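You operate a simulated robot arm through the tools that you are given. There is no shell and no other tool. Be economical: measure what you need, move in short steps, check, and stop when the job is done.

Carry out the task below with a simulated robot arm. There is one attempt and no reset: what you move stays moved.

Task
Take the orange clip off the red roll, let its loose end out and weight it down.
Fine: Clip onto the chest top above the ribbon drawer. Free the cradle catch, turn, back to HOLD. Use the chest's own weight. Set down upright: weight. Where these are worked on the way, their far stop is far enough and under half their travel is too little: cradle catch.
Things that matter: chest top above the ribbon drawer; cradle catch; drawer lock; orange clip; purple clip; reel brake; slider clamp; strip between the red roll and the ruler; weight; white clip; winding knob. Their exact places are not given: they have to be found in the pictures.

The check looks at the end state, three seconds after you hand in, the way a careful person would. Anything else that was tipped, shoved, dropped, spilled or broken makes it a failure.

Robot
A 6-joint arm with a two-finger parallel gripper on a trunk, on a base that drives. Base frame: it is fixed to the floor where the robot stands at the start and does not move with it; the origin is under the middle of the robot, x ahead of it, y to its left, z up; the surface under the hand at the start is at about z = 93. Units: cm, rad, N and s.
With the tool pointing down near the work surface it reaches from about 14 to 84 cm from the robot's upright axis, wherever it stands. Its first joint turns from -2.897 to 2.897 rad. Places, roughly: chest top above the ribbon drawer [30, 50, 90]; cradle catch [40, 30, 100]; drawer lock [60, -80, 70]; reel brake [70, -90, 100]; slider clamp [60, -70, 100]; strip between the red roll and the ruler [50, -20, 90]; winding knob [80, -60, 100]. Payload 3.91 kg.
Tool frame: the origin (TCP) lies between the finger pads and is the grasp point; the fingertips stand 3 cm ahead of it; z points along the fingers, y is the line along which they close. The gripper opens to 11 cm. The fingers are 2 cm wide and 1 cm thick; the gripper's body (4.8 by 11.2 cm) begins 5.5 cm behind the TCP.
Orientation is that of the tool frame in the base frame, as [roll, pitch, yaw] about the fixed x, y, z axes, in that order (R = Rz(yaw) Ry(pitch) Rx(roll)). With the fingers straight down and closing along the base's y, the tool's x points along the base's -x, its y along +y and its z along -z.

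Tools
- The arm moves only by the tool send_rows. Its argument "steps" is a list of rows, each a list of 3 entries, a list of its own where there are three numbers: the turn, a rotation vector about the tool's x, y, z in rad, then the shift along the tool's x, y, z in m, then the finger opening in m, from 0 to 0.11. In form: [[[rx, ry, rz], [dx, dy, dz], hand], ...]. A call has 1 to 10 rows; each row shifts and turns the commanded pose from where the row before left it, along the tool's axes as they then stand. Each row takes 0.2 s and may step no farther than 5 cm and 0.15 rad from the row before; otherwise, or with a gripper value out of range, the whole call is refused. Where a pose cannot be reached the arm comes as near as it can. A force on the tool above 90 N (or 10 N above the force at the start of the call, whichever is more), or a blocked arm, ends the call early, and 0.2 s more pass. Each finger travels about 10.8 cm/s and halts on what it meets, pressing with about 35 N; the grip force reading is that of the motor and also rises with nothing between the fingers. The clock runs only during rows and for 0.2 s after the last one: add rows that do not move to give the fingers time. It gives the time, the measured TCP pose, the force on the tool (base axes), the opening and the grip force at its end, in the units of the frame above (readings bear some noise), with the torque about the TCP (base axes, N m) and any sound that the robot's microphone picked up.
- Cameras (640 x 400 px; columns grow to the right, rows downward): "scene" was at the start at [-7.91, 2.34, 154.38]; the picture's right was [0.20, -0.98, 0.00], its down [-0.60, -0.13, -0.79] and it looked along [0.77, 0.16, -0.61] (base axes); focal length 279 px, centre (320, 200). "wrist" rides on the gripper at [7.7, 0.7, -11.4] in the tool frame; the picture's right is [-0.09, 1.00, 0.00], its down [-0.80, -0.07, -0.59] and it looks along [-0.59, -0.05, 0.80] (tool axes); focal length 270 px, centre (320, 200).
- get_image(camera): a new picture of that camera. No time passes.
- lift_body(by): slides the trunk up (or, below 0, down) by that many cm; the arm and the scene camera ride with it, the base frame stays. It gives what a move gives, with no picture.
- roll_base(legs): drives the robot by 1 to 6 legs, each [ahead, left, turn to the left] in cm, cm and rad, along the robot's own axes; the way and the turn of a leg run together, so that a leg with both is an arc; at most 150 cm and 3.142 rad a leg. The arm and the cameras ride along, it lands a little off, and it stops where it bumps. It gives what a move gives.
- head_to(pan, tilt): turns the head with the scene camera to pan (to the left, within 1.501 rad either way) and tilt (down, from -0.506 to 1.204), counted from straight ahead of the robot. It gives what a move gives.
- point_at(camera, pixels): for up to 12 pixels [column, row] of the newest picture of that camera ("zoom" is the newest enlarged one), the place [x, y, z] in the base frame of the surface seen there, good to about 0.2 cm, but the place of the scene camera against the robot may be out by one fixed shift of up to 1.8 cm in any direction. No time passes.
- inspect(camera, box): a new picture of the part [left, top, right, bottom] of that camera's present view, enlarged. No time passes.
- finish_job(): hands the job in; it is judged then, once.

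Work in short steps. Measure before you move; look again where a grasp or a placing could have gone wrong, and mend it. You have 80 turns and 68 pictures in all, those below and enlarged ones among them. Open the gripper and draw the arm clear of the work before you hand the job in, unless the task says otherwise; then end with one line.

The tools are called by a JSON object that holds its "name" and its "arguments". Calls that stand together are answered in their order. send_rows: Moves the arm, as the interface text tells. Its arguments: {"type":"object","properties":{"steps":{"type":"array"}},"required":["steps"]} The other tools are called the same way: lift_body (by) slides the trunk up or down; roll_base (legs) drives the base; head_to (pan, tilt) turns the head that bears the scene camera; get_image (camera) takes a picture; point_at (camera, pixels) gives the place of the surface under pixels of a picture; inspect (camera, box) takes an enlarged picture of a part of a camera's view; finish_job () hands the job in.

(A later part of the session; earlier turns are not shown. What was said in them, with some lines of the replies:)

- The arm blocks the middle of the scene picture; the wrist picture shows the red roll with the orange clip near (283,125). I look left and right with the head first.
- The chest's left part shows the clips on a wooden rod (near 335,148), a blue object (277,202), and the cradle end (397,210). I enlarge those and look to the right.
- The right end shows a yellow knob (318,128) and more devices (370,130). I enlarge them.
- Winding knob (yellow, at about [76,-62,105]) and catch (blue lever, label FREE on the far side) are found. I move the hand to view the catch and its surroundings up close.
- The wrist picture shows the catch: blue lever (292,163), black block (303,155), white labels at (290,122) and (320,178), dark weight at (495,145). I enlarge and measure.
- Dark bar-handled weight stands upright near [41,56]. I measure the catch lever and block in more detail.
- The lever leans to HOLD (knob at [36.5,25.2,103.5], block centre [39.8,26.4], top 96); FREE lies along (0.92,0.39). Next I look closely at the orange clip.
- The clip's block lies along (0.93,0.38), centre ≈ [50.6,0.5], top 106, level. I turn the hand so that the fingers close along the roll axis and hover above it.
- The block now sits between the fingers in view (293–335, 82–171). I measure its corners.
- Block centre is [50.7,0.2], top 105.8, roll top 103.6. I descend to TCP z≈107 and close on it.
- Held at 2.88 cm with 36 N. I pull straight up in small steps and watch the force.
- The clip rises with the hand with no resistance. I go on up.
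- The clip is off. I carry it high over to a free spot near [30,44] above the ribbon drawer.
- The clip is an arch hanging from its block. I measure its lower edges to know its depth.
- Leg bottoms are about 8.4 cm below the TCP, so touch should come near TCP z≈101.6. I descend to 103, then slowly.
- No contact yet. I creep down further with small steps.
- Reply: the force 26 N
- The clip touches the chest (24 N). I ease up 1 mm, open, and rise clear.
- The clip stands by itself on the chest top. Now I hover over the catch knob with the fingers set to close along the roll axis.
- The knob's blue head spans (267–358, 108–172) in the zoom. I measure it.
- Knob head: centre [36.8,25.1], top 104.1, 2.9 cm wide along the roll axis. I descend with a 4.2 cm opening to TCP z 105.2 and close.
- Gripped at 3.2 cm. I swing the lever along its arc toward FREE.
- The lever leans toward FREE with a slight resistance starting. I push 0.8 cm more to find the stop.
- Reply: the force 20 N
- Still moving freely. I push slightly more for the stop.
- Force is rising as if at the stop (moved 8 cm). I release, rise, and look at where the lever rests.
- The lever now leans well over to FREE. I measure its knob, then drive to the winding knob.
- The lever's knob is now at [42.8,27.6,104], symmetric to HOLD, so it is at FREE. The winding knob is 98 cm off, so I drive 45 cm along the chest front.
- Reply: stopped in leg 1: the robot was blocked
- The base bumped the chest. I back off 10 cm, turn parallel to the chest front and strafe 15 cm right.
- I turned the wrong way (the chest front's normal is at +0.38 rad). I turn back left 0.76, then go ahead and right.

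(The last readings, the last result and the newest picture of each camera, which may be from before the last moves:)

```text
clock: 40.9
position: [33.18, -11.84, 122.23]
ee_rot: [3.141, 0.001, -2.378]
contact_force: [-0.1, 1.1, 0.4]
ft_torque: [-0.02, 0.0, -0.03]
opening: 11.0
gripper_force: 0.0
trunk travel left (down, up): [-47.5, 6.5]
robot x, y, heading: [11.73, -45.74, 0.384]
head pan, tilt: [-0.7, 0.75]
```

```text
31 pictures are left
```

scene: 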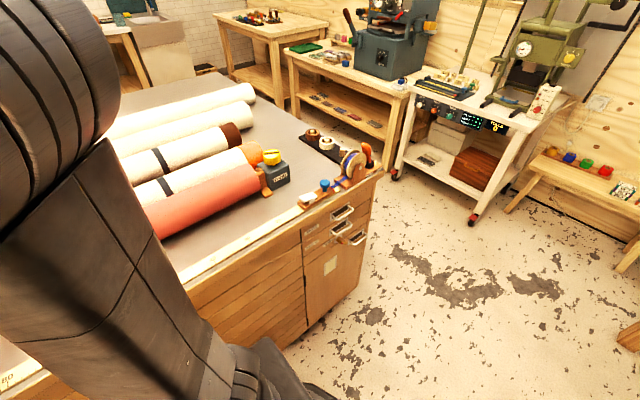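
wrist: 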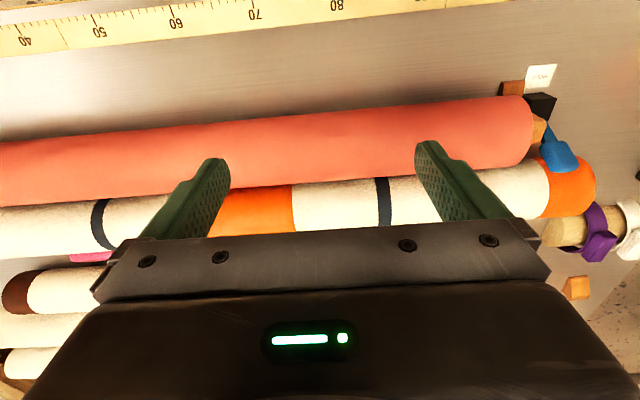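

The winding knob is visible at (272,158). I turn the hand and carry it over toward it at height.

{"name": "send_rows", "arguments": {"steps": [[[0, 0, 0.144], [0, 0, 0], 0.09], [[0, 0, 0.144], [0, 0, 0], 0.08], [[0, 0, 0.144], [0, 0, 0], 0.08], [[0, 0, 0.144], [0, 0, 0], 0.08], [[0, 0, 0.144], [0, 0, 0], 0.08], [[0, 0, 0.144], [0, 0, 0], 0.08], [[0, 0, 0.144], [0, 0, 0], 0.08]]}}

{"name": "send_rows", "arguments": {"steps": [[[0, 0, 0], [-0.0358, -0.0307, 0], 0.08], [[0, 0, 0], [-0.0358, -0.0307, 0], 0.08], [[0, 0, 0], [-0.0358, -0.0307, 0], 0.08], [[0, 0, 0], [-0.0358, -0.0307, 0], 0.08], [[0, 0, 0], [-0.0358, -0.0307, 0], 0.08], [[0, 0, 0], [-0.0358, -0.0307, 0], 0.08], [[0, 0, 0], [-0.0358, -0.0307, 0], 0.08], [[0, 0, 0], [-0.0358, -0.0307, 0], 0.08], [[0, 0, 0], [-0.0358, -0.0307, 0], 0.08], [[0, 0, 0], [-0.0358, -0.0307, 0], 0.08]]}}

{"name": "get_image", "arguments": {"camera": "wrist"}}

```text
clock: 42.5
position: [33.21, -11.78, 122.37]
ee_rot: [3.141, 0.001, 2.895]
contact_force: [-0.2, 0.0, -0.2]
ft_torque: [0.03, 0.02, 0.0]
opening: 8.01
gripper_force: 0.1
trunk travel left (down, up): [-47.5, 6.5]
robot x, y, heading: [11.45, -46.03, 0.381]
head pan, tilt: [-0.7, 0.75]
```

```text
clock: 44.7
position: [60.74, -50.49, 122.45]
ee_rot: [-3.142, 0.0, 2.898]
contact_force: [0.4, -0.6, 0.1]
ft_torque: [-0.01, 0.02, -0.01]
opening: 7.98
gripper_force: 0.1
trunk travel left (down, up): [-47.5, 6.5]
robot x, y, heading: [11.65, -45.99, 0.381]
head pan, tilt: [-0.7, 0.75]
```

```text
30 pictures are left
```

wrist: 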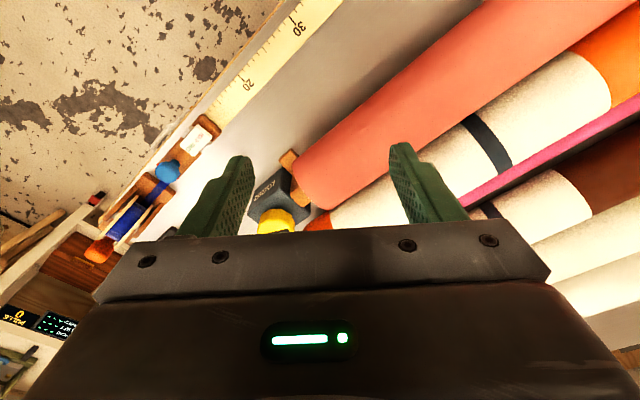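

The yellow knob shows at (276,222). I measure it and the box.

{"name": "point_at", "arguments": {"camera": "wrist", "pixels": [[276, 219], [262, 222], [290, 222], [270, 210], [290, 210], [252, 205], [283, 172], [305, 212]]}}

```text
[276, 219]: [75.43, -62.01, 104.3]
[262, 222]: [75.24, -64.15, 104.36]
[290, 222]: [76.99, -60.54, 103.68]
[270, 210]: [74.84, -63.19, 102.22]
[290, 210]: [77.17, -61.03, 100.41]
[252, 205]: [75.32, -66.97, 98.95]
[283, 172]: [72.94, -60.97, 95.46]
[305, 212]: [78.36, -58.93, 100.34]
```

Knob top is about [76.2,-62.6,104.3]. I hover above it.

{"name": "send_rows", "arguments": {"steps": [[[0, 0, 0], [-0.0358, -0.0162, 0.012], 0.08], [[0, 0, 0], [-0.0358, -0.0162, 0.012], 0.08], [[0, 0, 0], [-0.0358, -0.0162, 0.012], 0.08], [[0, 0, 0], [-0.0358, -0.0162, 0.012], 0.08], [[0, 0, 0], [-0.0358, -0.0162, 0.012], 0.08]]}}

{"name": "get_image", "arguments": {"camera": "wrist"}}

```text
clock: 45.9
position: [75.88, -62.5, 116.25]
ee_rot: [-3.141, 0.001, 2.898]
contact_force: [0.7, 0.5, 0.3]
ft_torque: [-0.04, 0.0, -0.01]
opening: 8.0
gripper_force: 0.0
trunk travel left (down, up): [-47.5, 6.5]
robot x, y, heading: [11.69, -46.36, 0.386]
head pan, tilt: [-0.7, 0.75]
```

```text
29 pictures are left
```

wrist: 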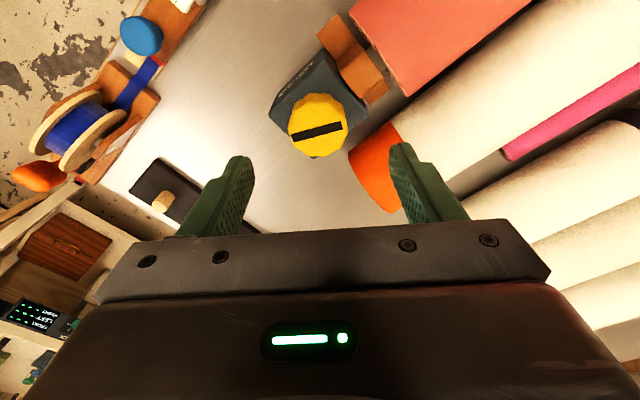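

The knob is centred at (317,125) in view. I measure its edges and surroundings.

{"name": "point_at", "arguments": {"camera": "wrist", "pixels": [[293, 125], [343, 122], [316, 98], [317, 148], [317, 130], [370, 165], [355, 60], [335, 75], [296, 100], [400, 60]]}}

{"name": "inspect", "arguments": {"camera": "wrist", "box": [250, 40, 410, 140]}}

```text
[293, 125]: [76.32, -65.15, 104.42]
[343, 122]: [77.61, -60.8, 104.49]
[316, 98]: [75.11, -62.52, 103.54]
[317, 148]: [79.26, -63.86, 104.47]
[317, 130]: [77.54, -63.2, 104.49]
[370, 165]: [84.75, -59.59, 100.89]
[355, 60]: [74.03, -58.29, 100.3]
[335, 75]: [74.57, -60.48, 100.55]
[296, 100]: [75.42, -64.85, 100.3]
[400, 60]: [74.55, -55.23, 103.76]
```

```text
4.00 times, centred on (330, 90) of wrist
```

zoom: 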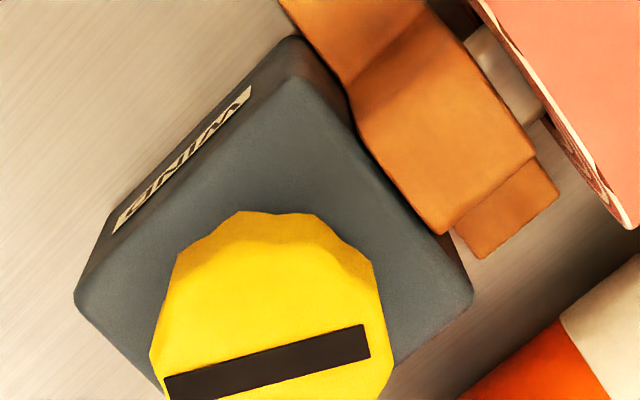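

Knob centre [77.15,-63.0], diameter ≈4.7, top 104.5, box top 100.4. I centre above it, pre-turn the hand clockwise by 1.05 rad and check clearance.

{"name": "send_rows", "arguments": {"steps": [[[0, 0, 0], [-0.0135, -0.0018, 0], 0.07], [[0, 0, 0.15], [0, 0, 0], 0.065], [[0, 0, 0.15], [0, 0, 0], 0.065], [[0, 0, 0.15], [0, 0, 0], 0.065], [[0, 0, 0.15], [0, 0, 0], 0.065], [[0, 0, 0.15], [0, 0, 0], 0.065], [[0, 0, 0.15], [0, 0, 0.02], 0.065], [[0, 0, 0.15], [0, 0, 0.03], 0.065]]}}

{"name": "get_image", "arguments": {"camera": "wrist"}}

```text
clock: 47.7
position: [77.23, -63.02, 111.37]
ee_rot: [-3.14, 0.001, 1.846]
contact_force: [0.3, -0.3, 0.1]
ft_torque: [0.01, -0.01, 0.02]
opening: 6.51
gripper_force: 0.0
trunk travel left (down, up): [-47.5, 6.5]
robot x, y, heading: [11.52, -45.95, 0.385]
head pan, tilt: [-0.7, 0.75]
```

```text
27 pictures are left
```

wrist: 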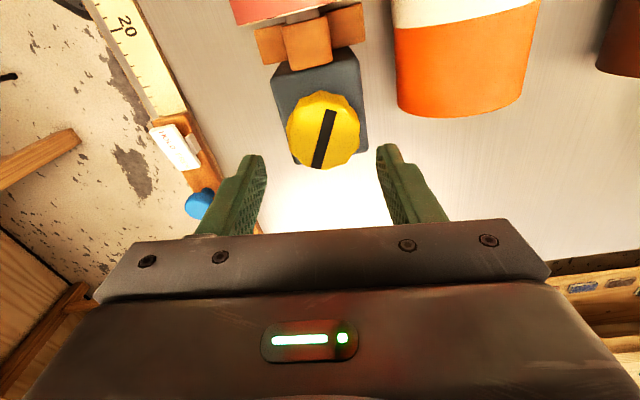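

The knob (323,130) is centred between the fingers with clearance. I descend to TCP z 104.5 and grip.

{"name": "send_rows", "arguments": {"steps": [[[0, 0, 0], [0, 0, 0.03], 0.065], [[0, 0, 0], [0, 0, 0.03], 0.065], [[0, 0, 0], [0, 0, 0.0087], 0.065], [[0, 0, 0], [0, 0, 0], 0.065], [[0, 0, 0], [0, 0, 0], 0.03], [[0, 0, 0], [0, 0, 0], 0.03], [[0, 0, 0], [0, 0, 0], 0.03]]}}

{"name": "send_rows", "arguments": {"steps": [[[0, 0, -0.12], [0, 0, 0], 0.03], [[0, 0, -0.12], [0, 0, 0], 0.03], [[0, 0, -0.12], [0, 0, 0], 0.03], [[0, 0, -0.12], [0, 0, 0], 0.03], [[0, 0, -0.12], [0, 0, 0], 0.03]]}}

{"name": "get_image", "arguments": {"camera": "wrist"}}

```text
clock: 49.3
position: [77.57, -62.82, 104.35]
ee_rot: [3.139, 0.0, 1.849]
contact_force: [12.8, 3.4, -0.6]
ft_torque: [0.02, -0.93, 0.06]
opening: 5.33
gripper_force: 44.4
trunk travel left (down, up): [-47.5, 6.5]
robot x, y, heading: [11.4, -46.28, 0.385]
head pan, tilt: [-0.7, 0.75]
```

```text
clock: 50.5
position: [77.26, -63.06, 104.4]
ee_rot: [-3.139, -0.001, 2.45]
contact_force: [6.9, -0.9, -2.4]
ft_torque: [-0.73, -0.63, 0.0]
opening: 5.39
gripper_force: 45.4
trunk travel left (down, up): [-47.5, 6.5]
robot x, y, heading: [11.33, -45.79, 0.381]
head pan, tilt: [-0.7, 0.75]
```

```text
26 pictures are left
```

wrist: 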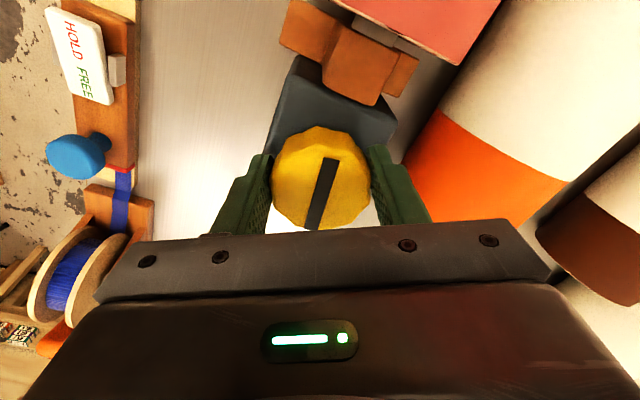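

The knob turns with the hand (slot unchanged relative to the fingers). I turn 1.4 rad further and look at the roll.

{"name": "send_rows", "arguments": {"steps": [[[0, 0, -0.14], [0, 0, 0], 0.03], [[0, 0, -0.14], [0, 0, 0], 0.03], [[0, 0, -0.14], [0, 0, 0], 0.03], [[0, 0, -0.14], [0, 0, 0], 0.03], [[0, 0, -0.14], [0, 0, 0], 0.03], [[0, 0, -0.14], [0, 0, 0], 0.03], [[0, 0, -0.14], [0, 0, 0], 0.03], [[0, 0, -0.14], [0, 0, 0], 0.03], [[0, 0, -0.14], [0, 0, 0], 0.03], [[0, 0, -0.14], [0, 0, 0], 0.03]]}}

{"name": "head_to", "arguments": {"pan": 0.1, "tilt": 0.85}}

{"name": "get_image", "arguments": {"camera": "scene"}}

```text
clock: 52.7
position: [77.32, -63.65, 104.39]
ee_rot: [3.141, 0.0, -2.435]
contact_force: [-5.3, -35.4, -10.7]
ft_torque: [-0.74, 0.35, -0.1]
opening: 5.34
gripper_force: 44.6
trunk travel left (down, up): [-47.5, 6.5]
robot x, y, heading: [11.4, -45.9, 0.382]
head pan, tilt: [-0.7, 0.75]
```

```text
clock: 53.9
position: [77.26, -63.58, 104.37]
ee_rot: [3.14, 0.0, -2.436]
contact_force: [-2.3, -36.8, -10.9]
ft_torque: [-0.71, 0.16, -0.1]
opening: 5.34
gripper_force: 45.0
trunk travel left (down, up): [-47.5, 6.5]
robot x, y, heading: [11.55, -46.29, 0.381]
head pan, tilt: [0.099, 0.85]
```

```text
25 pictures are left
```

scene: 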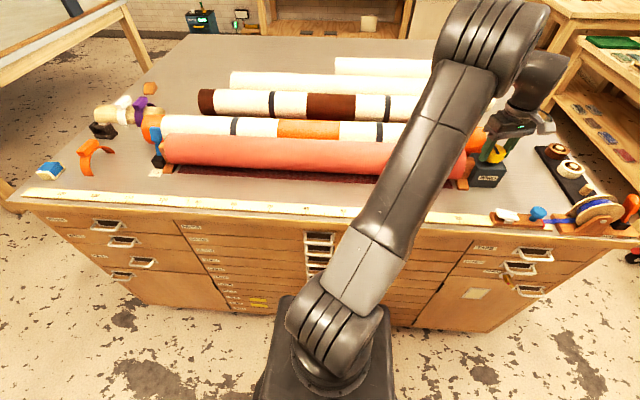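

A dark-red strip now shows in front of the roll (260,178): this is the right direction. A 36 N side force has built up, so I release, rise, and look.

{"name": "send_rows", "arguments": {"steps": [[[0, 0, 0], [0, 0, 0], 0.06], [[0, 0, 0], [0, 0, 0], 0.065], [[0, 0, 0], [0, 0, -0.03], 0.065], [[0, 0, 0], [0, 0, -0.04], 0.065]]}}

{"name": "get_image", "arguments": {"camera": "wrist"}}

{"name": "inspect", "arguments": {"camera": "scene", "box": [100, 90, 420, 290]}}

```text
clock: 54.9
position: [77.27, -62.93, 111.63]
ee_rot: [-3.141, 0.001, -2.435]
contact_force: [-0.6, 0.1, 0.4]
ft_torque: [-0.02, -0.02, 0.03]
opening: 6.51
gripper_force: 0.0
trunk travel left (down, up): [-47.5, 6.5]
robot x, y, heading: [11.54, -46.02, 0.383]
head pan, tilt: [0.099, 0.85]
```

```text
24 pictures are left
```

wrist: 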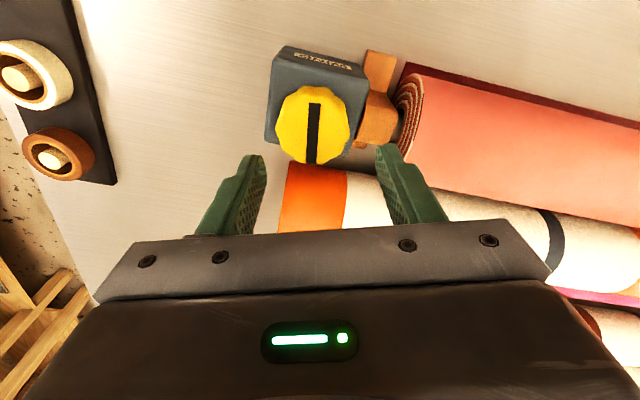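

```text
2.00 times, centred on (260, 190) of scene
```

zoom: 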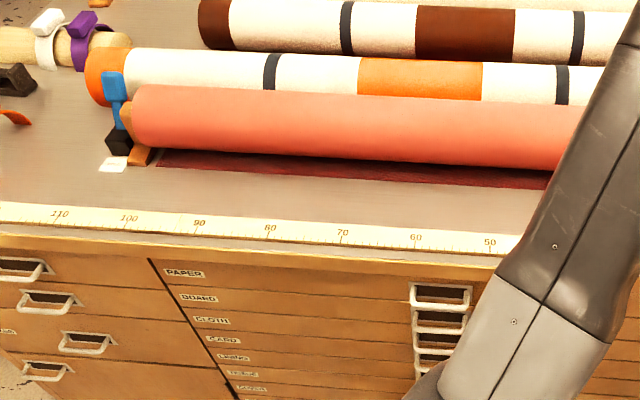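

The sheet is coming out flat below the roll. I measure the knob again from this side (edges in the wrist picture) and the sheet's front edge in the zoom.

{"name": "point_at", "arguments": {"camera": "wrist", "pixels": [[282, 125], [348, 122], [315, 90], [313, 162], [296, 102], [334, 148], [340, 98], [290, 150], [420, 66], [500, 82], [300, 180]]}}

{"name": "point_at", "arguments": {"camera": "zoom", "pixels": [[160, 164], [300, 176], [300, 170], [450, 186], [540, 190], [300, 155], [300, 215], [142, 163], [340, 195], [250, 208], [450, 238]]}}

```text
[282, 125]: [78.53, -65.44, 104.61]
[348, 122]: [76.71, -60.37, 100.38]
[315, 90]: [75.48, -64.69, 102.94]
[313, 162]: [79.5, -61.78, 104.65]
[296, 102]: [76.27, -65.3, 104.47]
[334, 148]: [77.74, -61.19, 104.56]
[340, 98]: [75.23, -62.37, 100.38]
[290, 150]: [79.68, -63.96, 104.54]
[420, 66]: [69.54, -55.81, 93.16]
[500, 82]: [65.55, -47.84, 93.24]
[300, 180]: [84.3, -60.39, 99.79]
```

```text
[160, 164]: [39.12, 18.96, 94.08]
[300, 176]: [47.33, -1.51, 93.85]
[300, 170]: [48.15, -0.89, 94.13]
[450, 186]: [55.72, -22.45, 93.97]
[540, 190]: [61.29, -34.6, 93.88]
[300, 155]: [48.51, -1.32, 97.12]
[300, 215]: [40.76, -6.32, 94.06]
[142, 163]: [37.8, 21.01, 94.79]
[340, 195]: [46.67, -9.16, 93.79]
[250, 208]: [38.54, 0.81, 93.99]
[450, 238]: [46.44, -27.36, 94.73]
```

The refined knob centre is [77.65,-63.3]. The sheet edge lies at about 43.5 along the chest's depth, the ruler's inner edge at ~36, so ~5 cm more is needed. I rotate back for another grip.

{"name": "send_rows", "arguments": {"steps": [[[0, 0, 0], [-0.0005, -0.0053, 0], 0.065], [[0, 0, 0.145], [0, 0, 0], 0.065], [[0, 0, 0.145], [0, 0, 0], 0.065], [[0, 0, 0.145], [0, 0, 0], 0.065], [[0, 0, 0.145], [0, 0, 0], 0.065], [[0, 0, 0.145], [0, 0, 0], 0.065], [[0, 0, 0.145], [0, 0, 0], 0.065], [[0, 0, 0.145], [0, 0, 0], 0.065], [[0, 0, 0.145], [0, 0, 0], 0.065], [[0, 0, 0.145], [0, 0, 0], 0.065]]}}

{"name": "send_rows", "arguments": {"steps": [[[0, 0, 0.145], [0, 0, 0], 0.065], [[0, 0, 0.145], [0, 0, 0], 0.065], [[0, 0, 0.145], [0, 0, 0], 0.065], [[0, 0, 0.145], [0, 0, 0], 0.065], [[0, 0, 0.145], [0, 0, 0], 0.065], [[0, 0, 0], [0, 0, 0.04], 0.065], [[0, 0, 0], [0, 0, 0.031], 0.065], [[0, 0, 0], [0, 0, 0], 0.03], [[0, 0, 0], [0, 0, 0], 0.03], [[0, 0, 0], [0, 0, 0], 0.03]]}}

{"name": "send_rows", "arguments": {"steps": [[[0, 0, -0.14], [0, 0, 0], 0.03], [[0, 0, -0.14], [0, 0, 0], 0.03], [[0, 0, -0.14], [0, 0, 0], 0.03], [[0, 0, -0.14], [0, 0, 0], 0.03], [[0, 0, -0.14], [0, 0, 0], 0.03], [[0, 0, -0.14], [0, 0, 0], 0.03], [[0, 0, -0.14], [0, 0, 0], 0.03], [[0, 0, -0.14], [0, 0, 0], 0.03], [[0, 0, -0.14], [0, 0, 0], 0.03], [[0, 0, -0.14], [0, 0, 0], 0.03]]}}

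{"name": "inspect", "arguments": {"camera": "scene", "box": [100, 90, 420, 290]}}

```text
clock: 57.0
position: [77.78, -63.27, 111.46]
ee_rot: [3.141, -0.001, 2.541]
contact_force: [0.8, 0.0, 0.0]
ft_torque: [0.03, -0.04, 0.06]
opening: 6.5
gripper_force: 0.0
trunk travel left (down, up): [-47.5, 6.5]
robot x, y, heading: [11.37, -46.16, 0.387]
head pan, tilt: [0.099, 0.85]
```

```text
clock: 59.2
position: [77.58, -63.29, 104.5]
ee_rot: [3.141, 0.001, 1.817]
contact_force: [-7.4, -1.4, -1.5]
ft_torque: [-0.08, 0.01, 0.0]
opening: 5.37
gripper_force: 44.8
trunk travel left (down, up): [-47.5, 6.5]
robot x, y, heading: [11.71, -45.91, 0.382]
head pan, tilt: [0.099, 0.85]
```

```text
clock: 61.5
position: [77.72, -63.32, 104.42]
ee_rot: [3.14, 0.001, -3.062]
contact_force: [1.2, 1.1, 7.6]
ft_torque: [0.44, -0.18, 0.01]
opening: 5.37
gripper_force: 45.0
trunk travel left (down, up): [-47.5, 6.5]
robot x, y, heading: [11.51, -46.31, 0.381]
head pan, tilt: [0.099, 0.85]
```

```text
2.00 times, centred on (260, 190) of scene
```

zoom: 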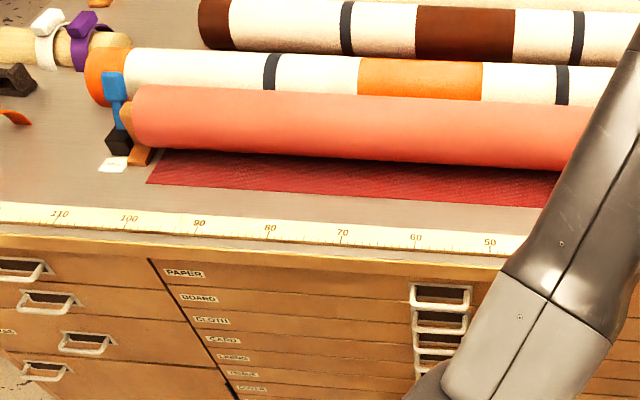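

The sheet came out further; its front edge is at about (300,193). I measure it.

{"name": "point_at", "arguments": {"camera": "zoom", "pixels": [[300, 191], [200, 186], [450, 202], [300, 214], [200, 204], [450, 230], [300, 160], [300, 172]]}}

```text
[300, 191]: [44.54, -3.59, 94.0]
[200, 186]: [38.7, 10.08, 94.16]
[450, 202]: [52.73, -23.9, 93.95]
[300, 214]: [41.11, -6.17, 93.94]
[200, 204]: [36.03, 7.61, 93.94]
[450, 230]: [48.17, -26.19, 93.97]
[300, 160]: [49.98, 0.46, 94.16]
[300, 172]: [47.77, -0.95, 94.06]
```

Edge is at depth 40.0 and the ruler's inner edge at 35.9 (≈2.4 cm per rad). I turn 1.15 rad more to bring it to about 37.2.

{"name": "send_rows", "arguments": {"steps": [[[0, 0, -0.144], [0, 0, 0], 0.03], [[0, 0, -0.144], [0, 0, 0], 0.03], [[0, 0, -0.144], [0, 0, 0], 0.03], [[0, 0, -0.144], [0, 0, 0], 0.03], [[0, 0, -0.144], [0, 0, 0], 0.03], [[0, 0, -0.144], [0, 0, 0], 0.03], [[0, 0, -0.144], [0, 0, 0], 0.03], [[0, 0, -0.144], [0, 0, 0], 0.03]]}}

{"name": "inspect", "arguments": {"camera": "scene", "box": [100, 90, 420, 290]}}

{"name": "point_at", "arguments": {"camera": "zoom", "pixels": [[300, 199], [200, 194], [450, 211], [300, 203], [300, 206], [300, 209]]}}

```text
clock: 63.2
position: [77.75, -63.26, 104.4]
ee_rot: [-3.139, 0.001, -1.912]
contact_force: [2.2, 3.9, 11.6]
ft_torque: [1.0, -0.26, -0.03]
opening: 5.34
gripper_force: 45.2
trunk travel left (down, up): [-47.5, 6.5]
robot x, y, heading: [11.56, -45.86, 0.384]
head pan, tilt: [0.099, 0.85]
```

```text
2.00 times, centred on (260, 190) of scene
```

zoom: 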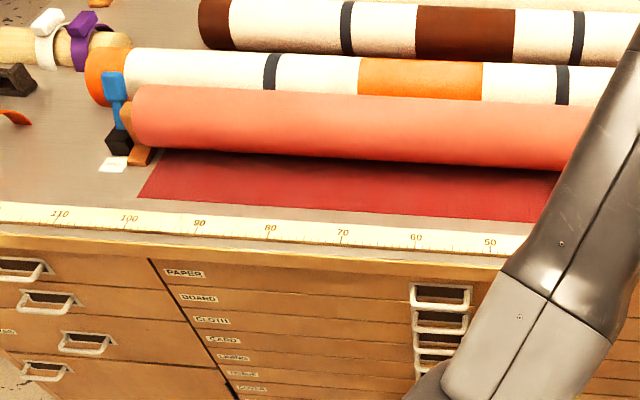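

```text
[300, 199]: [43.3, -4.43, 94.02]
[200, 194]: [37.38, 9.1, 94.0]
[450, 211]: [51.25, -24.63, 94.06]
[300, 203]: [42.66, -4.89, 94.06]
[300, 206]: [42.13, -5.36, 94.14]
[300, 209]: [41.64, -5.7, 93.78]
```

The edge now lies at depth ≈37.0, about 1 cm short of the ruler. I release, rise, and turn the hand to the catch orientation.

{"name": "send_rows", "arguments": {"steps": [[[0, 0, 0], [0, 0, 0], 0.065], [[0, 0, 0], [0, 0, 0], 0.065], [[0, 0, 0], [0, 0, -0.04], 0.065], [[0, 0, 0], [0, 0, -0.05], 0.065], [[0, 0, 0.1415], [0, 0, -0.05], 0.05], [[0, 0, 0.1415], [0, 0, -0.03], 0.042], [[0, 0, 0.1415], [0.03, 0, 0], 0.042], [[0, 0, 0.1415], [0.03, 0, 0], 0.042], [[0, 0, 0.1415], [0.03, 0, 0], 0.042], [[0, 0, 0.1415], [0.03, 0, 0], 0.042]]}}

{"name": "roll_base", "arguments": {"legs": [[0, 48, 0]]}}

{"name": "head_to", "arguments": {"pan": 0.3, "tilt": 0.85}}

{"name": "get_image", "arguments": {"camera": "scene"}}

```text
clock: 65.5
position: [68.77, -71.42, 121.39]
ee_rot: [3.141, 0.001, -2.767]
contact_force: [-0.7, -1.3, -0.6]
ft_torque: [-0.01, 0.02, -0.01]
opening: 4.19
gripper_force: 0.1
trunk travel left (down, up): [-47.5, 6.5]
robot x, y, heading: [11.4, -45.65, 0.382]
head pan, tilt: [0.099, 0.85]
```

```text
clock: 68.3
position: [51.03, -27.21, 121.27]
ee_rot: [3.141, 0.001, -2.767]
contact_force: [0.0, -1.1, 0.5]
ft_torque: [-0.04, 0.01, -0.03]
opening: 4.2
gripper_force: 0.1
trunk travel left (down, up): [-47.5, 6.5]
robot x, y, heading: [-5.71, -1.63, 0.381]
head pan, tilt: [0.099, 0.85]
```

```text
clock: 69.0
position: [51.03, -27.21, 121.44]
ee_rot: [-3.141, 0.001, -2.769]
contact_force: [0.2, 0.0, -0.6]
ft_torque: [-0.01, 0.01, 0.0]
opening: 4.19
gripper_force: 0.0
trunk travel left (down, up): [-47.5, 6.5]
robot x, y, heading: [-5.92, -1.92, 0.378]
head pan, tilt: [0.3, 0.85]
```

```text
20 pictures are left
```

scene: 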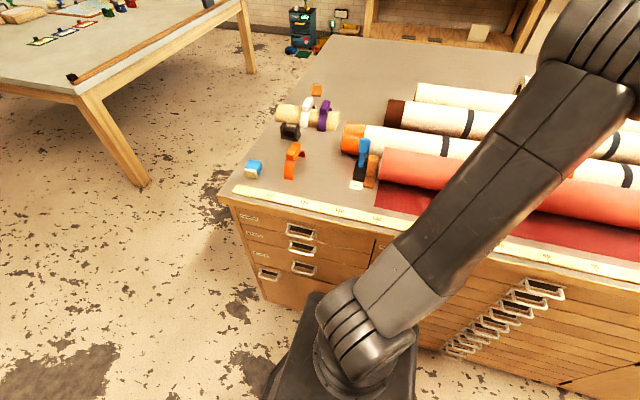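

The sheet stays out and the clip stands. I move the hand above the catch lever in its FREE position.

{"name": "send_rows", "arguments": {"steps": [[[0, 0, 0], [-0.01, 0.045, 0], 0.042], [[0, 0, 0], [-0.01, 0.045, 0], 0.042], [[0, 0, 0], [-0.01, 0.045, 0], 0.042], [[0, 0, 0], [-0.01, 0.045, 0], 0.042], [[0, 0, 0], [-0.01, 0.045, 0], 0.042], [[0, 0, 0], [-0.01, 0.045, 0], 0.042], [[0, 0, 0], [-0.01, 0.045, 0], 0.042], [[0, 0, 0], [-0.01, 0.045, 0], 0.042], [[0, 0, 0], [-0.01, 0.045, 0], 0.042], [[0, 0, 0], [-0.01, 0.045, 0], 0.042]]}}

{"name": "send_rows", "arguments": {"steps": [[[0, 0, 0], [-0.01, 0.045, 0], 0.042], [[0, 0, 0], [-0.01, 0.0445, 0.02], 0.042], [[0, 0, 0], [0, 0, 0.04], 0.042]]}}

{"name": "get_image", "arguments": {"camera": "wrist"}}

```text
clock: 71.2
position: [44.0, 18.27, 121.41]
ee_rot: [-3.141, -0.001, -2.767]
contact_force: [-0.3, -0.1, 0.1]
ft_torque: [-0.02, 0.01, -0.02]
opening: 4.2
gripper_force: 0.0
trunk travel left (down, up): [-47.5, 6.5]
robot x, y, heading: [-5.85, -1.69, 0.373]
head pan, tilt: [0.3, 0.85]
```

```text
clock: 72.0
position: [42.45, 27.26, 115.34]
ee_rot: [-3.14, 0.0, -2.769]
contact_force: [-0.2, 0.2, 0.2]
ft_torque: [-0.03, 0.0, -0.03]
opening: 4.21
gripper_force: 0.0
trunk travel left (down, up): [-47.5, 6.5]
robot x, y, heading: [-5.99, -1.96, 0.379]
head pan, tilt: [0.3, 0.85]
```

```text
19 pictures are left
```

wrist: 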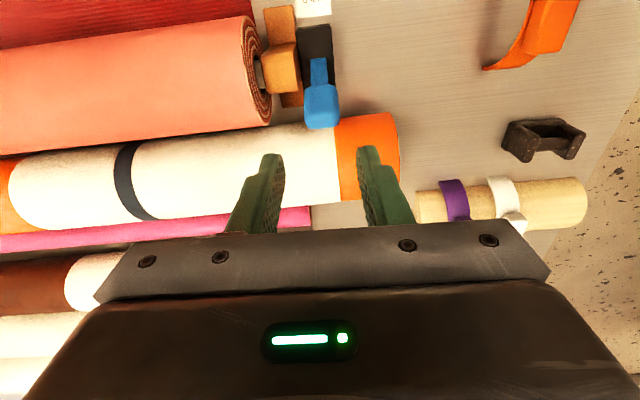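

Knob at (321,105), weight at (543,138). I measure both.

{"name": "point_at", "arguments": {"camera": "wrist", "pixels": [[321, 118], [308, 105], [334, 103], [322, 92], [503, 132], [583, 132], [510, 122], [560, 120], [519, 158], [573, 157], [545, 150], [535, 142]]}}

{"name": "inspect", "arguments": {"camera": "wrist", "box": [464, 90, 624, 190]}}

```text
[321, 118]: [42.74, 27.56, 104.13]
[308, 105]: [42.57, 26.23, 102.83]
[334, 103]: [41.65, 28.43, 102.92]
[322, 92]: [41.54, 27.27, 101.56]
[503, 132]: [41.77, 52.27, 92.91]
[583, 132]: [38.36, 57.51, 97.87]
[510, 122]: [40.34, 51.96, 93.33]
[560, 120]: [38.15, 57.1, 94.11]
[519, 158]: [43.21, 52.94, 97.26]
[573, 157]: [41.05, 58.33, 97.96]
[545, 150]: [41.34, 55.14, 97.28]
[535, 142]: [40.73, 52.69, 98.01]
```

```text
4.00 times, centred on (544, 140) of wrist
```

zoom: 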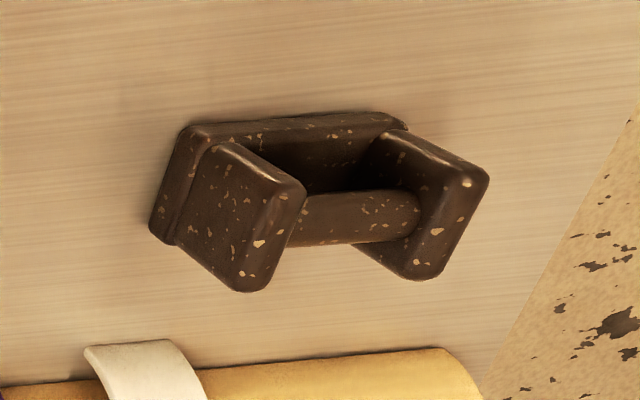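

I descend on the knob at FREE and grip it.

{"name": "send_rows", "arguments": {"steps": [[[0, 0, 0], [0, 0, 0.04], 0.042], [[0, 0, 0], [0, 0, 0.04], 0.042], [[0, 0, 0], [0, 0, 0.0215], 0.042], [[0, 0, 0], [0, 0, 0], 0.042], [[0, 0, 0], [0, 0, 0], 0.02], [[0, 0, 0], [0, 0, 0], 0.02]]}}

{"name": "send_rows", "arguments": {"steps": [[[0, 0, 0], [0.01, 0, -0.0038], 0.02], [[0, 0, 0], [0.01, 0, -0.0022], 0.02], [[0, 0, 0], [0.01, 0, -0.001], 0.02], [[0, 0, 0], [0.01, 0, 0.0004], 0.02], [[0, 0, 0], [0.01, 0, 0.0017], 0.02], [[0, 0, 0], [0.01, 0, 0.0032], 0.02], [[0, 0, 0], [0.008, 0, 0.003], 0.02]]}}

{"name": "inspect", "arguments": {"camera": "wrist", "box": [200, 60, 440, 210]}}

```text
clock: 73.4
position: [42.5, 27.58, 105.22]
ee_rot: [-3.141, 0.001, -2.766]
contact_force: [-3.1, 6.6, -0.8]
ft_torque: [-0.15, -0.21, 0.86]
opening: 3.12
gripper_force: 45.0
trunk travel left (down, up): [-47.5, 6.5]
robot x, y, heading: [-5.96, -1.76, 0.376]
head pan, tilt: [0.3, 0.85]
```

```text
clock: 75.0
position: [36.19, 24.88, 105.08]
ee_rot: [-3.14, -0.001, -2.768]
contact_force: [8.1, 8.6, 11.8]
ft_torque: [0.62, -1.29, 0.03]
opening: 3.13
gripper_force: 44.9
trunk travel left (down, up): [-47.5, 6.5]
robot x, y, heading: [-6.37, -2.04, 0.374]
head pan, tilt: [0.3, 0.85]
```

```text
2.67 times, centred on (320, 135) of wrist
```

zoom: 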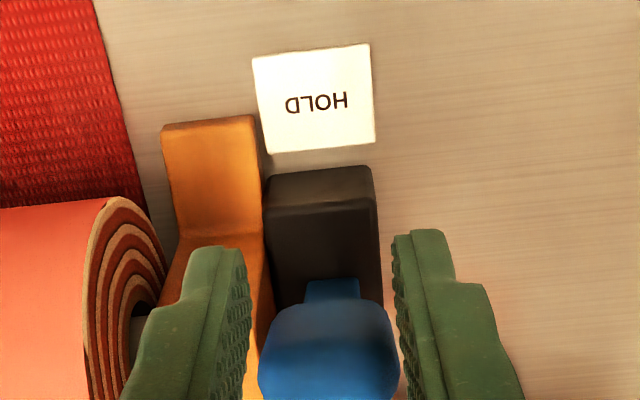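

The lever lagged behind (head still at (330,350) in the zoom). I release, rise and look.

{"name": "send_rows", "arguments": {"steps": [[[0, 0, 0], [0, 0, 0], 0.042], [[0, 0, 0], [0, 0, 0], 0.045], [[0, 0, 0], [0, 0, -0.04], 0.045], [[0, 0, 0], [0, 0, -0.04], 0.045]]}}

{"name": "inspect", "arguments": {"camera": "wrist", "box": [200, 60, 440, 210]}}

{"name": "point_at", "arguments": {"camera": "zoom", "pixels": [[310, 140], [310, 115], [310, 170], [330, 150], [290, 150], [310, 200]]}}

```text
clock: 76.0
position: [36.2, 24.81, 113.15]
ee_rot: [3.141, 0.0, -2.769]
contact_force: [-0.8, 0.4, 0.0]
ft_torque: [0.02, -0.02, 0.02]
opening: 4.49
gripper_force: 0.0
trunk travel left (down, up): [-47.5, 6.5]
robot x, y, heading: [-6.09, -1.74, 0.376]
head pan, tilt: [0.3, 0.85]
```

```text
2.67 times, centred on (320, 135) of wrist
```

zoom: 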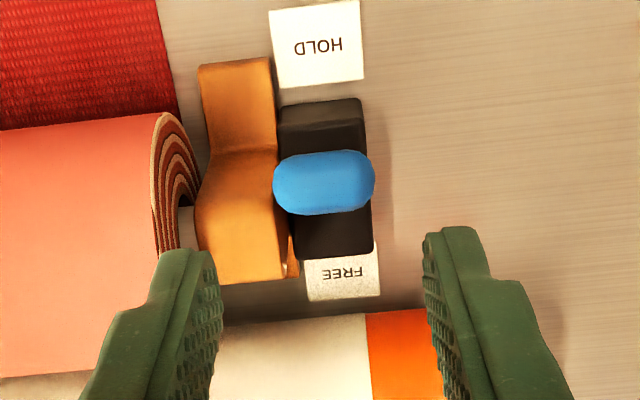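

```text
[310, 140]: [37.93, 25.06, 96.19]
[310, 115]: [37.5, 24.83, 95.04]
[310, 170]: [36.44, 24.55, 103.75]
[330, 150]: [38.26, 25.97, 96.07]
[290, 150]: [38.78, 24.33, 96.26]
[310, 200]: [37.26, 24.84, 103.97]
```

It actually looks like the starting position. I compare with the original points ([36.05,25.0,103.6] front, [37.6,25.4,103.9] back).

{"name": "point_at", "arguments": {"camera": "zoom", "pixels": [[324, 157], [324, 182], [324, 208], [280, 185], [370, 180], [322, 153]]}}

```text
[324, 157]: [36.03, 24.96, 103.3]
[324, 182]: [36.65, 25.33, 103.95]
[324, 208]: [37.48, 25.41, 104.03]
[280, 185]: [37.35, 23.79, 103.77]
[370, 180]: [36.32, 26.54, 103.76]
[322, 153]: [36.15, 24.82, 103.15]
```

The lever is back at HOLD exactly. Next the weight: its centre is about [40.8,55.25], posts' top at 98. I hover above it.

{"name": "send_rows", "arguments": {"steps": [[[0, 0, 0], [-0.022, 0.0381, -0.003], 0.06], [[0, 0, 0], [-0.022, 0.0381, 0], 0.07], [[0, 0, 0], [-0.022, 0.0381, 0], 0.08], [[0, 0, 0], [-0.022, 0.0381, 0], 0.09], [[0, 0, 0], [-0.022, 0.0381, 0], 0.09], [[0, 0, 0], [-0.022, 0.0381, 0], 0.09], [[0, 0, 0], [-0.022, 0.0381, 0], 0.09]]}}

{"name": "get_image", "arguments": {"camera": "wrist"}}

```text
clock: 77.6
position: [40.91, 55.44, 113.41]
ee_rot: [-3.139, -0.001, -2.77]
contact_force: [0.2, 0.7, -0.1]
ft_torque: [0.03, 0.0, -0.01]
opening: 9.02
gripper_force: 0.0
trunk travel left (down, up): [-47.5, 6.5]
robot x, y, heading: [-6.16, -1.34, 0.381]
head pan, tilt: [0.3, 0.85]
```

```text
15 pictures are left
```

wrist: 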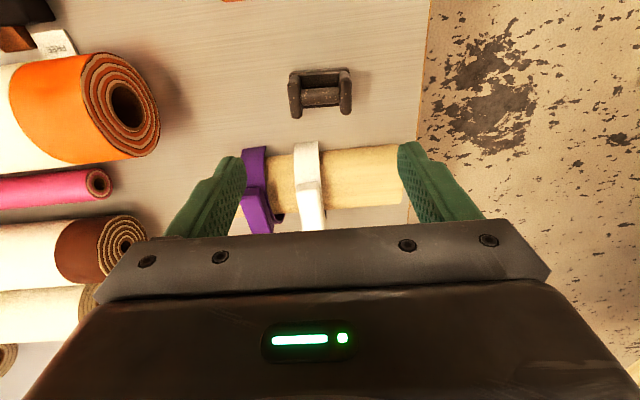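

The weight is at (320,92). I measure its corners and the rod's near side.

{"name": "point_at", "arguments": {"camera": "wrist", "pixels": [[292, 80], [349, 78], [296, 114], [347, 110], [320, 97], [292, 95], [351, 95], [345, 155], [256, 150], [306, 148], [300, 74], [340, 71]]}}

```text
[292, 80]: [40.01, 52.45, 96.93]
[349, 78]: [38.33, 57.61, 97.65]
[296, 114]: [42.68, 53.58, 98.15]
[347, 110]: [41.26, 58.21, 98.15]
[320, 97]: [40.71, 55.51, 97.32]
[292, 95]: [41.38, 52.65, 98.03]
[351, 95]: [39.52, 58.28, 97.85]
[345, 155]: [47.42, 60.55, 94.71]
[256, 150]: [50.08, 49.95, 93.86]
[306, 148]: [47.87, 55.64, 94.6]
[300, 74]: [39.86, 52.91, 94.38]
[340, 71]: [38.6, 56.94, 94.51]
```

The weight's centre is [40.7,55.5], turned 3° from the hand. I align, descend to TCP z 97.7 and close on its posts.

{"name": "send_rows", "arguments": {"steps": [[[0, 0, 0.056], [0.0016, 0.0014, 0.03], 0.09], [[0, 0, 0], [0, 0, 0.04], 0.09], [[0, 0, 0], [0, 0, 0.04], 0.09], [[0, 0, 0], [0, 0, 0.03], 0.09], [[0, 0, 0], [0, 0, 0.0171], 0.09], [[0, 0, 0], [0, 0, 0], 0.075], [[0, 0, 0], [0, 0, 0], 0.055], [[0, 0, 0], [0, 0, 0], 0.05], [[0, 0, 0], [0, 0, 0], 0.05]]}}

{"name": "get_image", "arguments": {"camera": "wrist"}}

```text
clock: 79.6
position: [40.71, 55.31, 97.82]
ee_rot: [3.141, 0.0, -2.826]
contact_force: [-0.7, 0.2, 0.1]
ft_torque: [0.13, -0.03, 0.05]
opening: 6.27
gripper_force: 34.8
trunk travel left (down, up): [-47.5, 6.5]
robot x, y, heading: [-6.08, -1.64, 0.375]
head pan, tilt: [0.3, 0.85]
```

```text
14 pictures are left
```

wrist: 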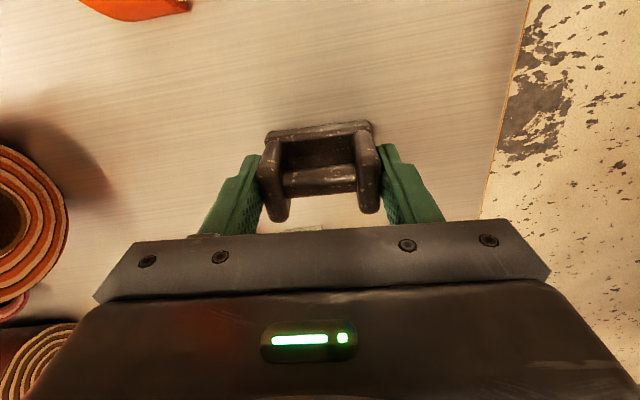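

Held at 6.27 cm across the posts. I lift gently and check that it does not slip.

{"name": "send_rows", "arguments": {"steps": [[[0, 0, 0], [0, 0, -0.01], 0.05], [[0, 0, 0], [0, 0, -0.02], 0.05], [[0, 0, 0], [0, 0, -0.03], 0.05], [[0, 0, 0], [0, 0, -0.04], 0.05], [[0, 0, 0], [0, 0, -0.04], 0.05], [[0, 0, 0], [0, 0, -0.04], 0.05]]}}

{"name": "get_image", "arguments": {"camera": "wrist"}}

```text
clock: 81.0
position: [40.68, 55.28, 115.43]
ee_rot: [-3.141, -0.002, -2.826]
contact_force: [-0.1, -0.3, -6.0]
ft_torque: [-0.01, -0.02, 0.04]
opening: 6.23
gripper_force: 34.9
trunk travel left (down, up): [-47.5, 6.5]
robot x, y, heading: [-5.94, -1.74, 0.377]
head pan, tilt: [0.3, 0.85]
```

```text
13 pictures are left
```

wrist: 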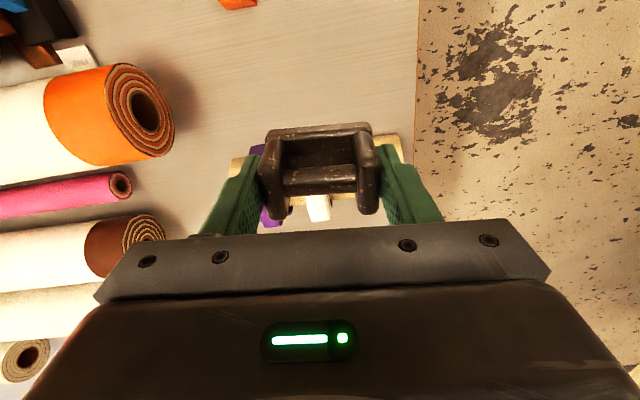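

The weight (about 0.6 kg) is firmly held. I carry it over to the strip near [50.7,-19.7] at height.

{"name": "send_rows", "arguments": {"steps": [[[0, 0, -0.066], [0, 0, 0], 0.05], [[0, 0, 0], [0.0117, -0.0458, 0], 0.05], [[0, 0, 0], [0.0117, -0.0458, 0], 0.05], [[0, 0, 0], [0.0117, -0.0458, 0], 0.05], [[0, 0, 0], [0.0117, -0.0458, 0], 0.05], [[0, 0, 0], [0.0117, -0.0458, 0], 0.05], [[0, 0, 0], [0.0117, -0.0458, 0], 0.05], [[0, 0, 0], [0.0117, -0.0458, 0], 0.05], [[0, 0, 0], [0.0117, -0.0458, 0], 0.05], [[0, 0, 0], [0.0117, -0.0458, 0], 0.05]]}}

{"name": "send_rows", "arguments": {"steps": [[[0, 0, 0], [0.0117, -0.0458, 0], 0.05], [[0, 0, 0], [0.0117, -0.0458, 0], 0.05], [[0, 0, 0], [0.0117, -0.0458, 0], 0.05], [[0, 0, 0], [0.0117, -0.0458, 0], 0.05], [[0, 0, 0], [0.0117, -0.0458, 0], 0.05], [[0, 0, 0], [0.0117, -0.0458, 0], 0.05], [[0, 0, 0], [0.0117, -0.0458, 0], 0.05]]}}

{"name": "get_image", "arguments": {"camera": "wrist"}}

```text
clock: 83.2
position: [46.12, 12.98, 115.77]
ee_rot: [3.14, -0.001, -2.758]
contact_force: [-0.1, 0.3, -5.3]
ft_torque: [-0.02, 0.0, 0.02]
opening: 6.18
gripper_force: 34.9
trunk travel left (down, up): [-47.5, 6.5]
robot x, y, heading: [-6.19, -1.8, 0.381]
head pan, tilt: [0.3, 0.85]
```

```text
clock: 84.8
position: [50.67, -19.61, 115.6]
ee_rot: [3.141, 0.0, -2.76]
contact_force: [-0.1, -0.8, -5.6]
ft_torque: [-0.02, 0.01, -0.01]
opening: 6.14
gripper_force: 34.7
trunk travel left (down, up): [-47.5, 6.5]
robot x, y, heading: [-5.98, -1.7, 0.38]
head pan, tilt: [0.3, 0.85]
```

```text
12 pictures are left
```

wrist: 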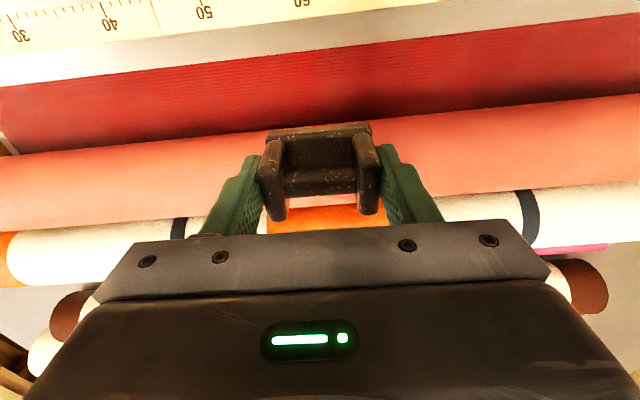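

The sheet (dark red) lies between ruler and roll. I measure its edge, the roll's front and the weight's base.

{"name": "point_at", "arguments": {"camera": "wrist", "pixels": [[300, 50], [300, 54], [300, 58], [300, 62], [300, 90], [230, 115], [420, 105], [300, 25], [300, 32], [275, 135], [365, 128], [320, 129]]}}

{"name": "inspect", "arguments": {"camera": "wrist", "box": [220, 0, 420, 125]}}

```text
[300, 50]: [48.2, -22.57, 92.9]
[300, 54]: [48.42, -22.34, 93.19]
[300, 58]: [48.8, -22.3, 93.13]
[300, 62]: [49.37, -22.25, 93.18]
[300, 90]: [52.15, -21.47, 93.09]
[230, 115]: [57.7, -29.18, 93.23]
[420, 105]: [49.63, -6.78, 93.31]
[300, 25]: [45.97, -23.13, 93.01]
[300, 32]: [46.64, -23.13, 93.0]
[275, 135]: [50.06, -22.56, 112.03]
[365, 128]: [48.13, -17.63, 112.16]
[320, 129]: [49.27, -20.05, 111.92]
```

```text
3.20 times, centred on (320, 62) of wrist
```

zoom: 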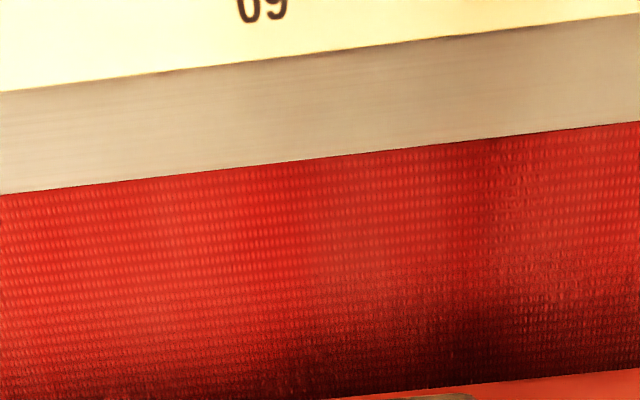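

The sheet runs from depth 36.45 to the roll (front ≈42.3); the weight's base spans about 37.9–41.5, so it fits. I descend.

{"name": "send_rows", "arguments": {"steps": [[[0, 0, 0], [0, 0, 0.04], 0.05], [[0, 0, 0], [0, 0, 0.04], 0.05], [[0, 0, 0], [0, 0, 0.04], 0.05], [[0, 0, 0], [0, 0, 0.03], 0.05], [[0, 0, 0], [0, 0, 0.018], 0.05], [[0, 0, 0], [0, 0, 0], 0.05]]}}

{"name": "send_rows", "arguments": {"steps": [[[0, 0, 0], [0, 0, 0.003], 0.05], [[0, 0, 0], [0, 0, 0.003], 0.05], [[0, 0, 0], [0, 0, 0.002], 0.05]]}}

{"name": "get_image", "arguments": {"camera": "wrist"}}

```text
clock: 86.2
position: [50.7, -19.66, 98.91]
ee_rot: [-3.141, 0.0, -2.758]
contact_force: [0.7, 0.0, -5.9]
ft_torque: [-0.07, 0.05, -0.04]
opening: 6.16
gripper_force: 34.7
trunk travel left (down, up): [-47.5, 6.5]
robot x, y, heading: [-6.06, -1.49, 0.377]
head pan, tilt: [0.3, 0.85]
```

```text
clock: 87.0
position: [50.63, -19.64, 98.0]
ee_rot: [3.14, 0.0, -2.759]
contact_force: [-1.2, -0.4, -5.9]
ft_torque: [-0.03, 0.02, -0.02]
opening: 6.23
gripper_force: 35.4
trunk travel left (down, up): [-47.5, 6.5]
robot x, y, heading: [-6.17, -1.69, 0.376]
head pan, tilt: [0.3, 0.85]
```

```text
10 pictures are left
```

wrist: 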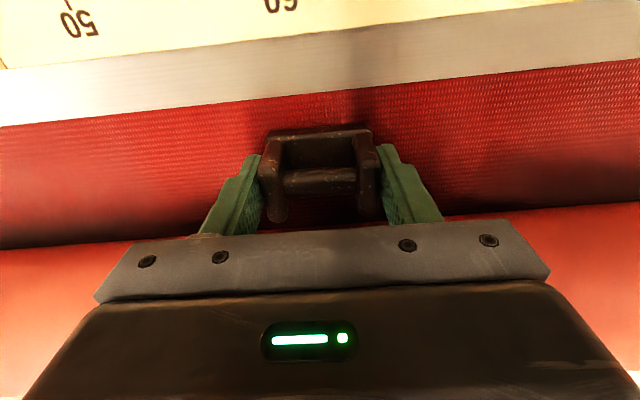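

Still hanging (5.9 N of weight). I creep down by millimetres until contact.

{"name": "send_rows", "arguments": {"steps": [[[0, 0, 0], [0, 0, 0.001], 0.05], [[0, 0, 0], [0, 0, 0.0015], 0.05], [[0, 0, 0], [0, 0, 0.0015], 0.05]]}}

```text
clock: 87.8
position: [50.54, -19.72, 97.76]
ee_rot: [-3.141, 0.001, -2.759]
contact_force: [0.5, 0.5, 0.0]
ft_torque: [0.2, -0.02, -0.03]
opening: 6.23
gripper_force: 34.7
trunk travel left (down, up): [-47.5, 6.5]
robot x, y, heading: [-6.18, -1.34, 0.379]
head pan, tilt: [0.3, 0.85]
```

The weight is now supported by the sheet (force 0). I open and rise straight up.

{"name": "send_rows", "arguments": {"steps": [[[0, 0, 0], [0, 0, 0], 0.068], [[0, 0, 0], [0, 0, 0], 0.08], [[0, 0, 0], [0, 0, 0], 0.08], [[0, 0, 0], [0, 0, -0.04], 0.08], [[0, 0, 0], [0, 0, -0.05], 0.08], [[0, 0, 0], [0, 0, -0.05], 0.08], [[0, 0, 0], [0, 0, -0.05], 0.08], [[0, 0, 0], [0, 0, -0.05], 0.08]]}}

{"name": "get_image", "arguments": {"camera": "wrist"}}

{"name": "head_to", "arguments": {"pan": 0.1, "tilt": 0.8}}

{"name": "get_image", "arguments": {"camera": "scene"}}

```text
clock: 89.6
position: [50.6, -19.5, 121.73]
ee_rot: [3.141, 0.0, -2.761]
contact_force: [0.0, 0.4, -0.1]
ft_torque: [-0.02, -0.02, 0.02]
opening: 8.02
gripper_force: 0.0
trunk travel left (down, up): [-47.5, 6.5]
robot x, y, heading: [-6.01, -1.64, 0.377]
head pan, tilt: [0.3, 0.85]
```

```text
9 pictures are left
```

wrist: 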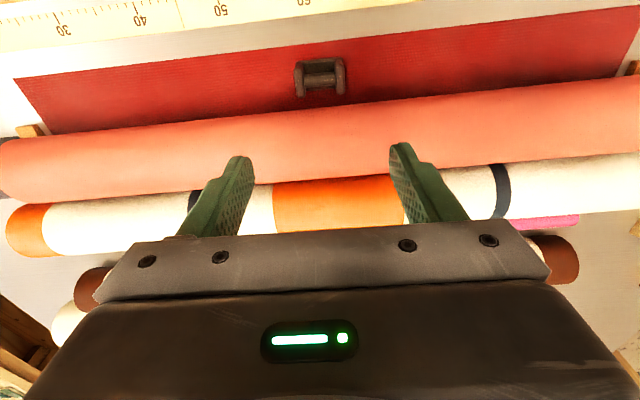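

```text
clock: 90.3
position: [50.63, -19.53, 121.67]
ee_rot: [3.141, 0.001, -2.758]
contact_force: [0.5, -0.9, 0.7]
ft_torque: [0.04, -0.01, 0.0]
opening: 7.98
gripper_force: 0.1
trunk travel left (down, up): [-47.5, 6.5]
robot x, y, heading: [-6.3, -1.67, 0.379]
head pan, tilt: [0.099, 0.799]
```

```text
8 pictures are left
```

scene: 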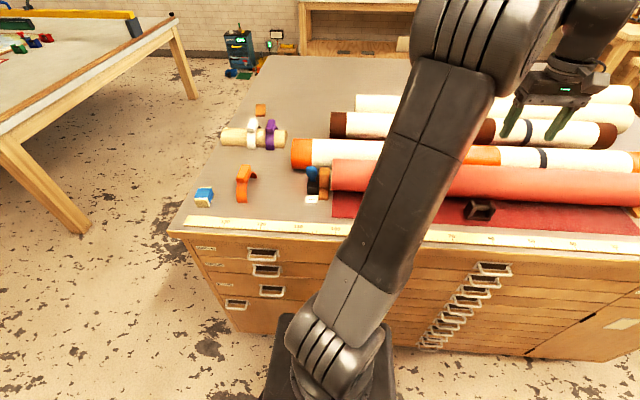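

The weight stands upright on the sheet. One enlarged look verifies the catch, clip and chest front.

{"name": "inspect", "arguments": {"camera": "scene", "box": [180, 110, 372, 230]}}

{"name": "inspect", "arguments": {"camera": "scene", "box": [320, 160, 640, 360]}}

```text
3.33 times, centred on (276, 170) of scene
```

zoom: 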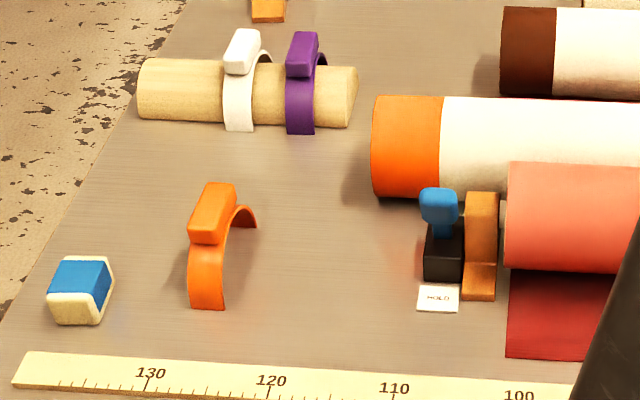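

```text
2.00 times, centred on (480, 260) of scene
```

zoom: 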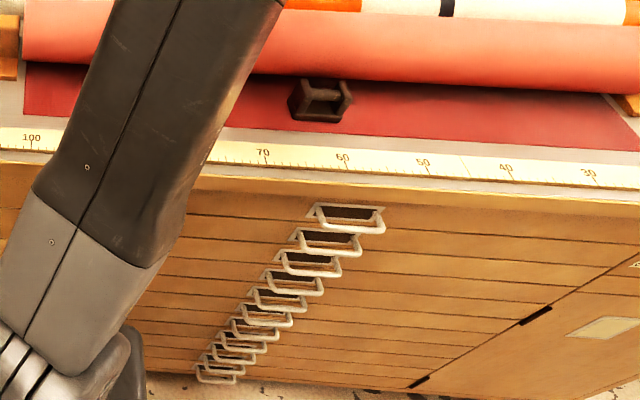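

Everything is in place: the clip stands on the chest top above the ribbon drawer, the catch is at HOLD, the sheet is out, and the weight is upright on it. The hand is open and clear, so I hand in.

{"name": "finish_job", "arguments": {}}

```text
The job is handed in.
```

The job is handed in: the orange clip is off the red roll and standing on the chest top above the ribbon drawer. The loose end is out, with the chest's own weight upright on it, and the cradle catch is back at HOLD. While driving, the base bumped the chest once; the drawer fronts I could see looked undisturbed afterwards.
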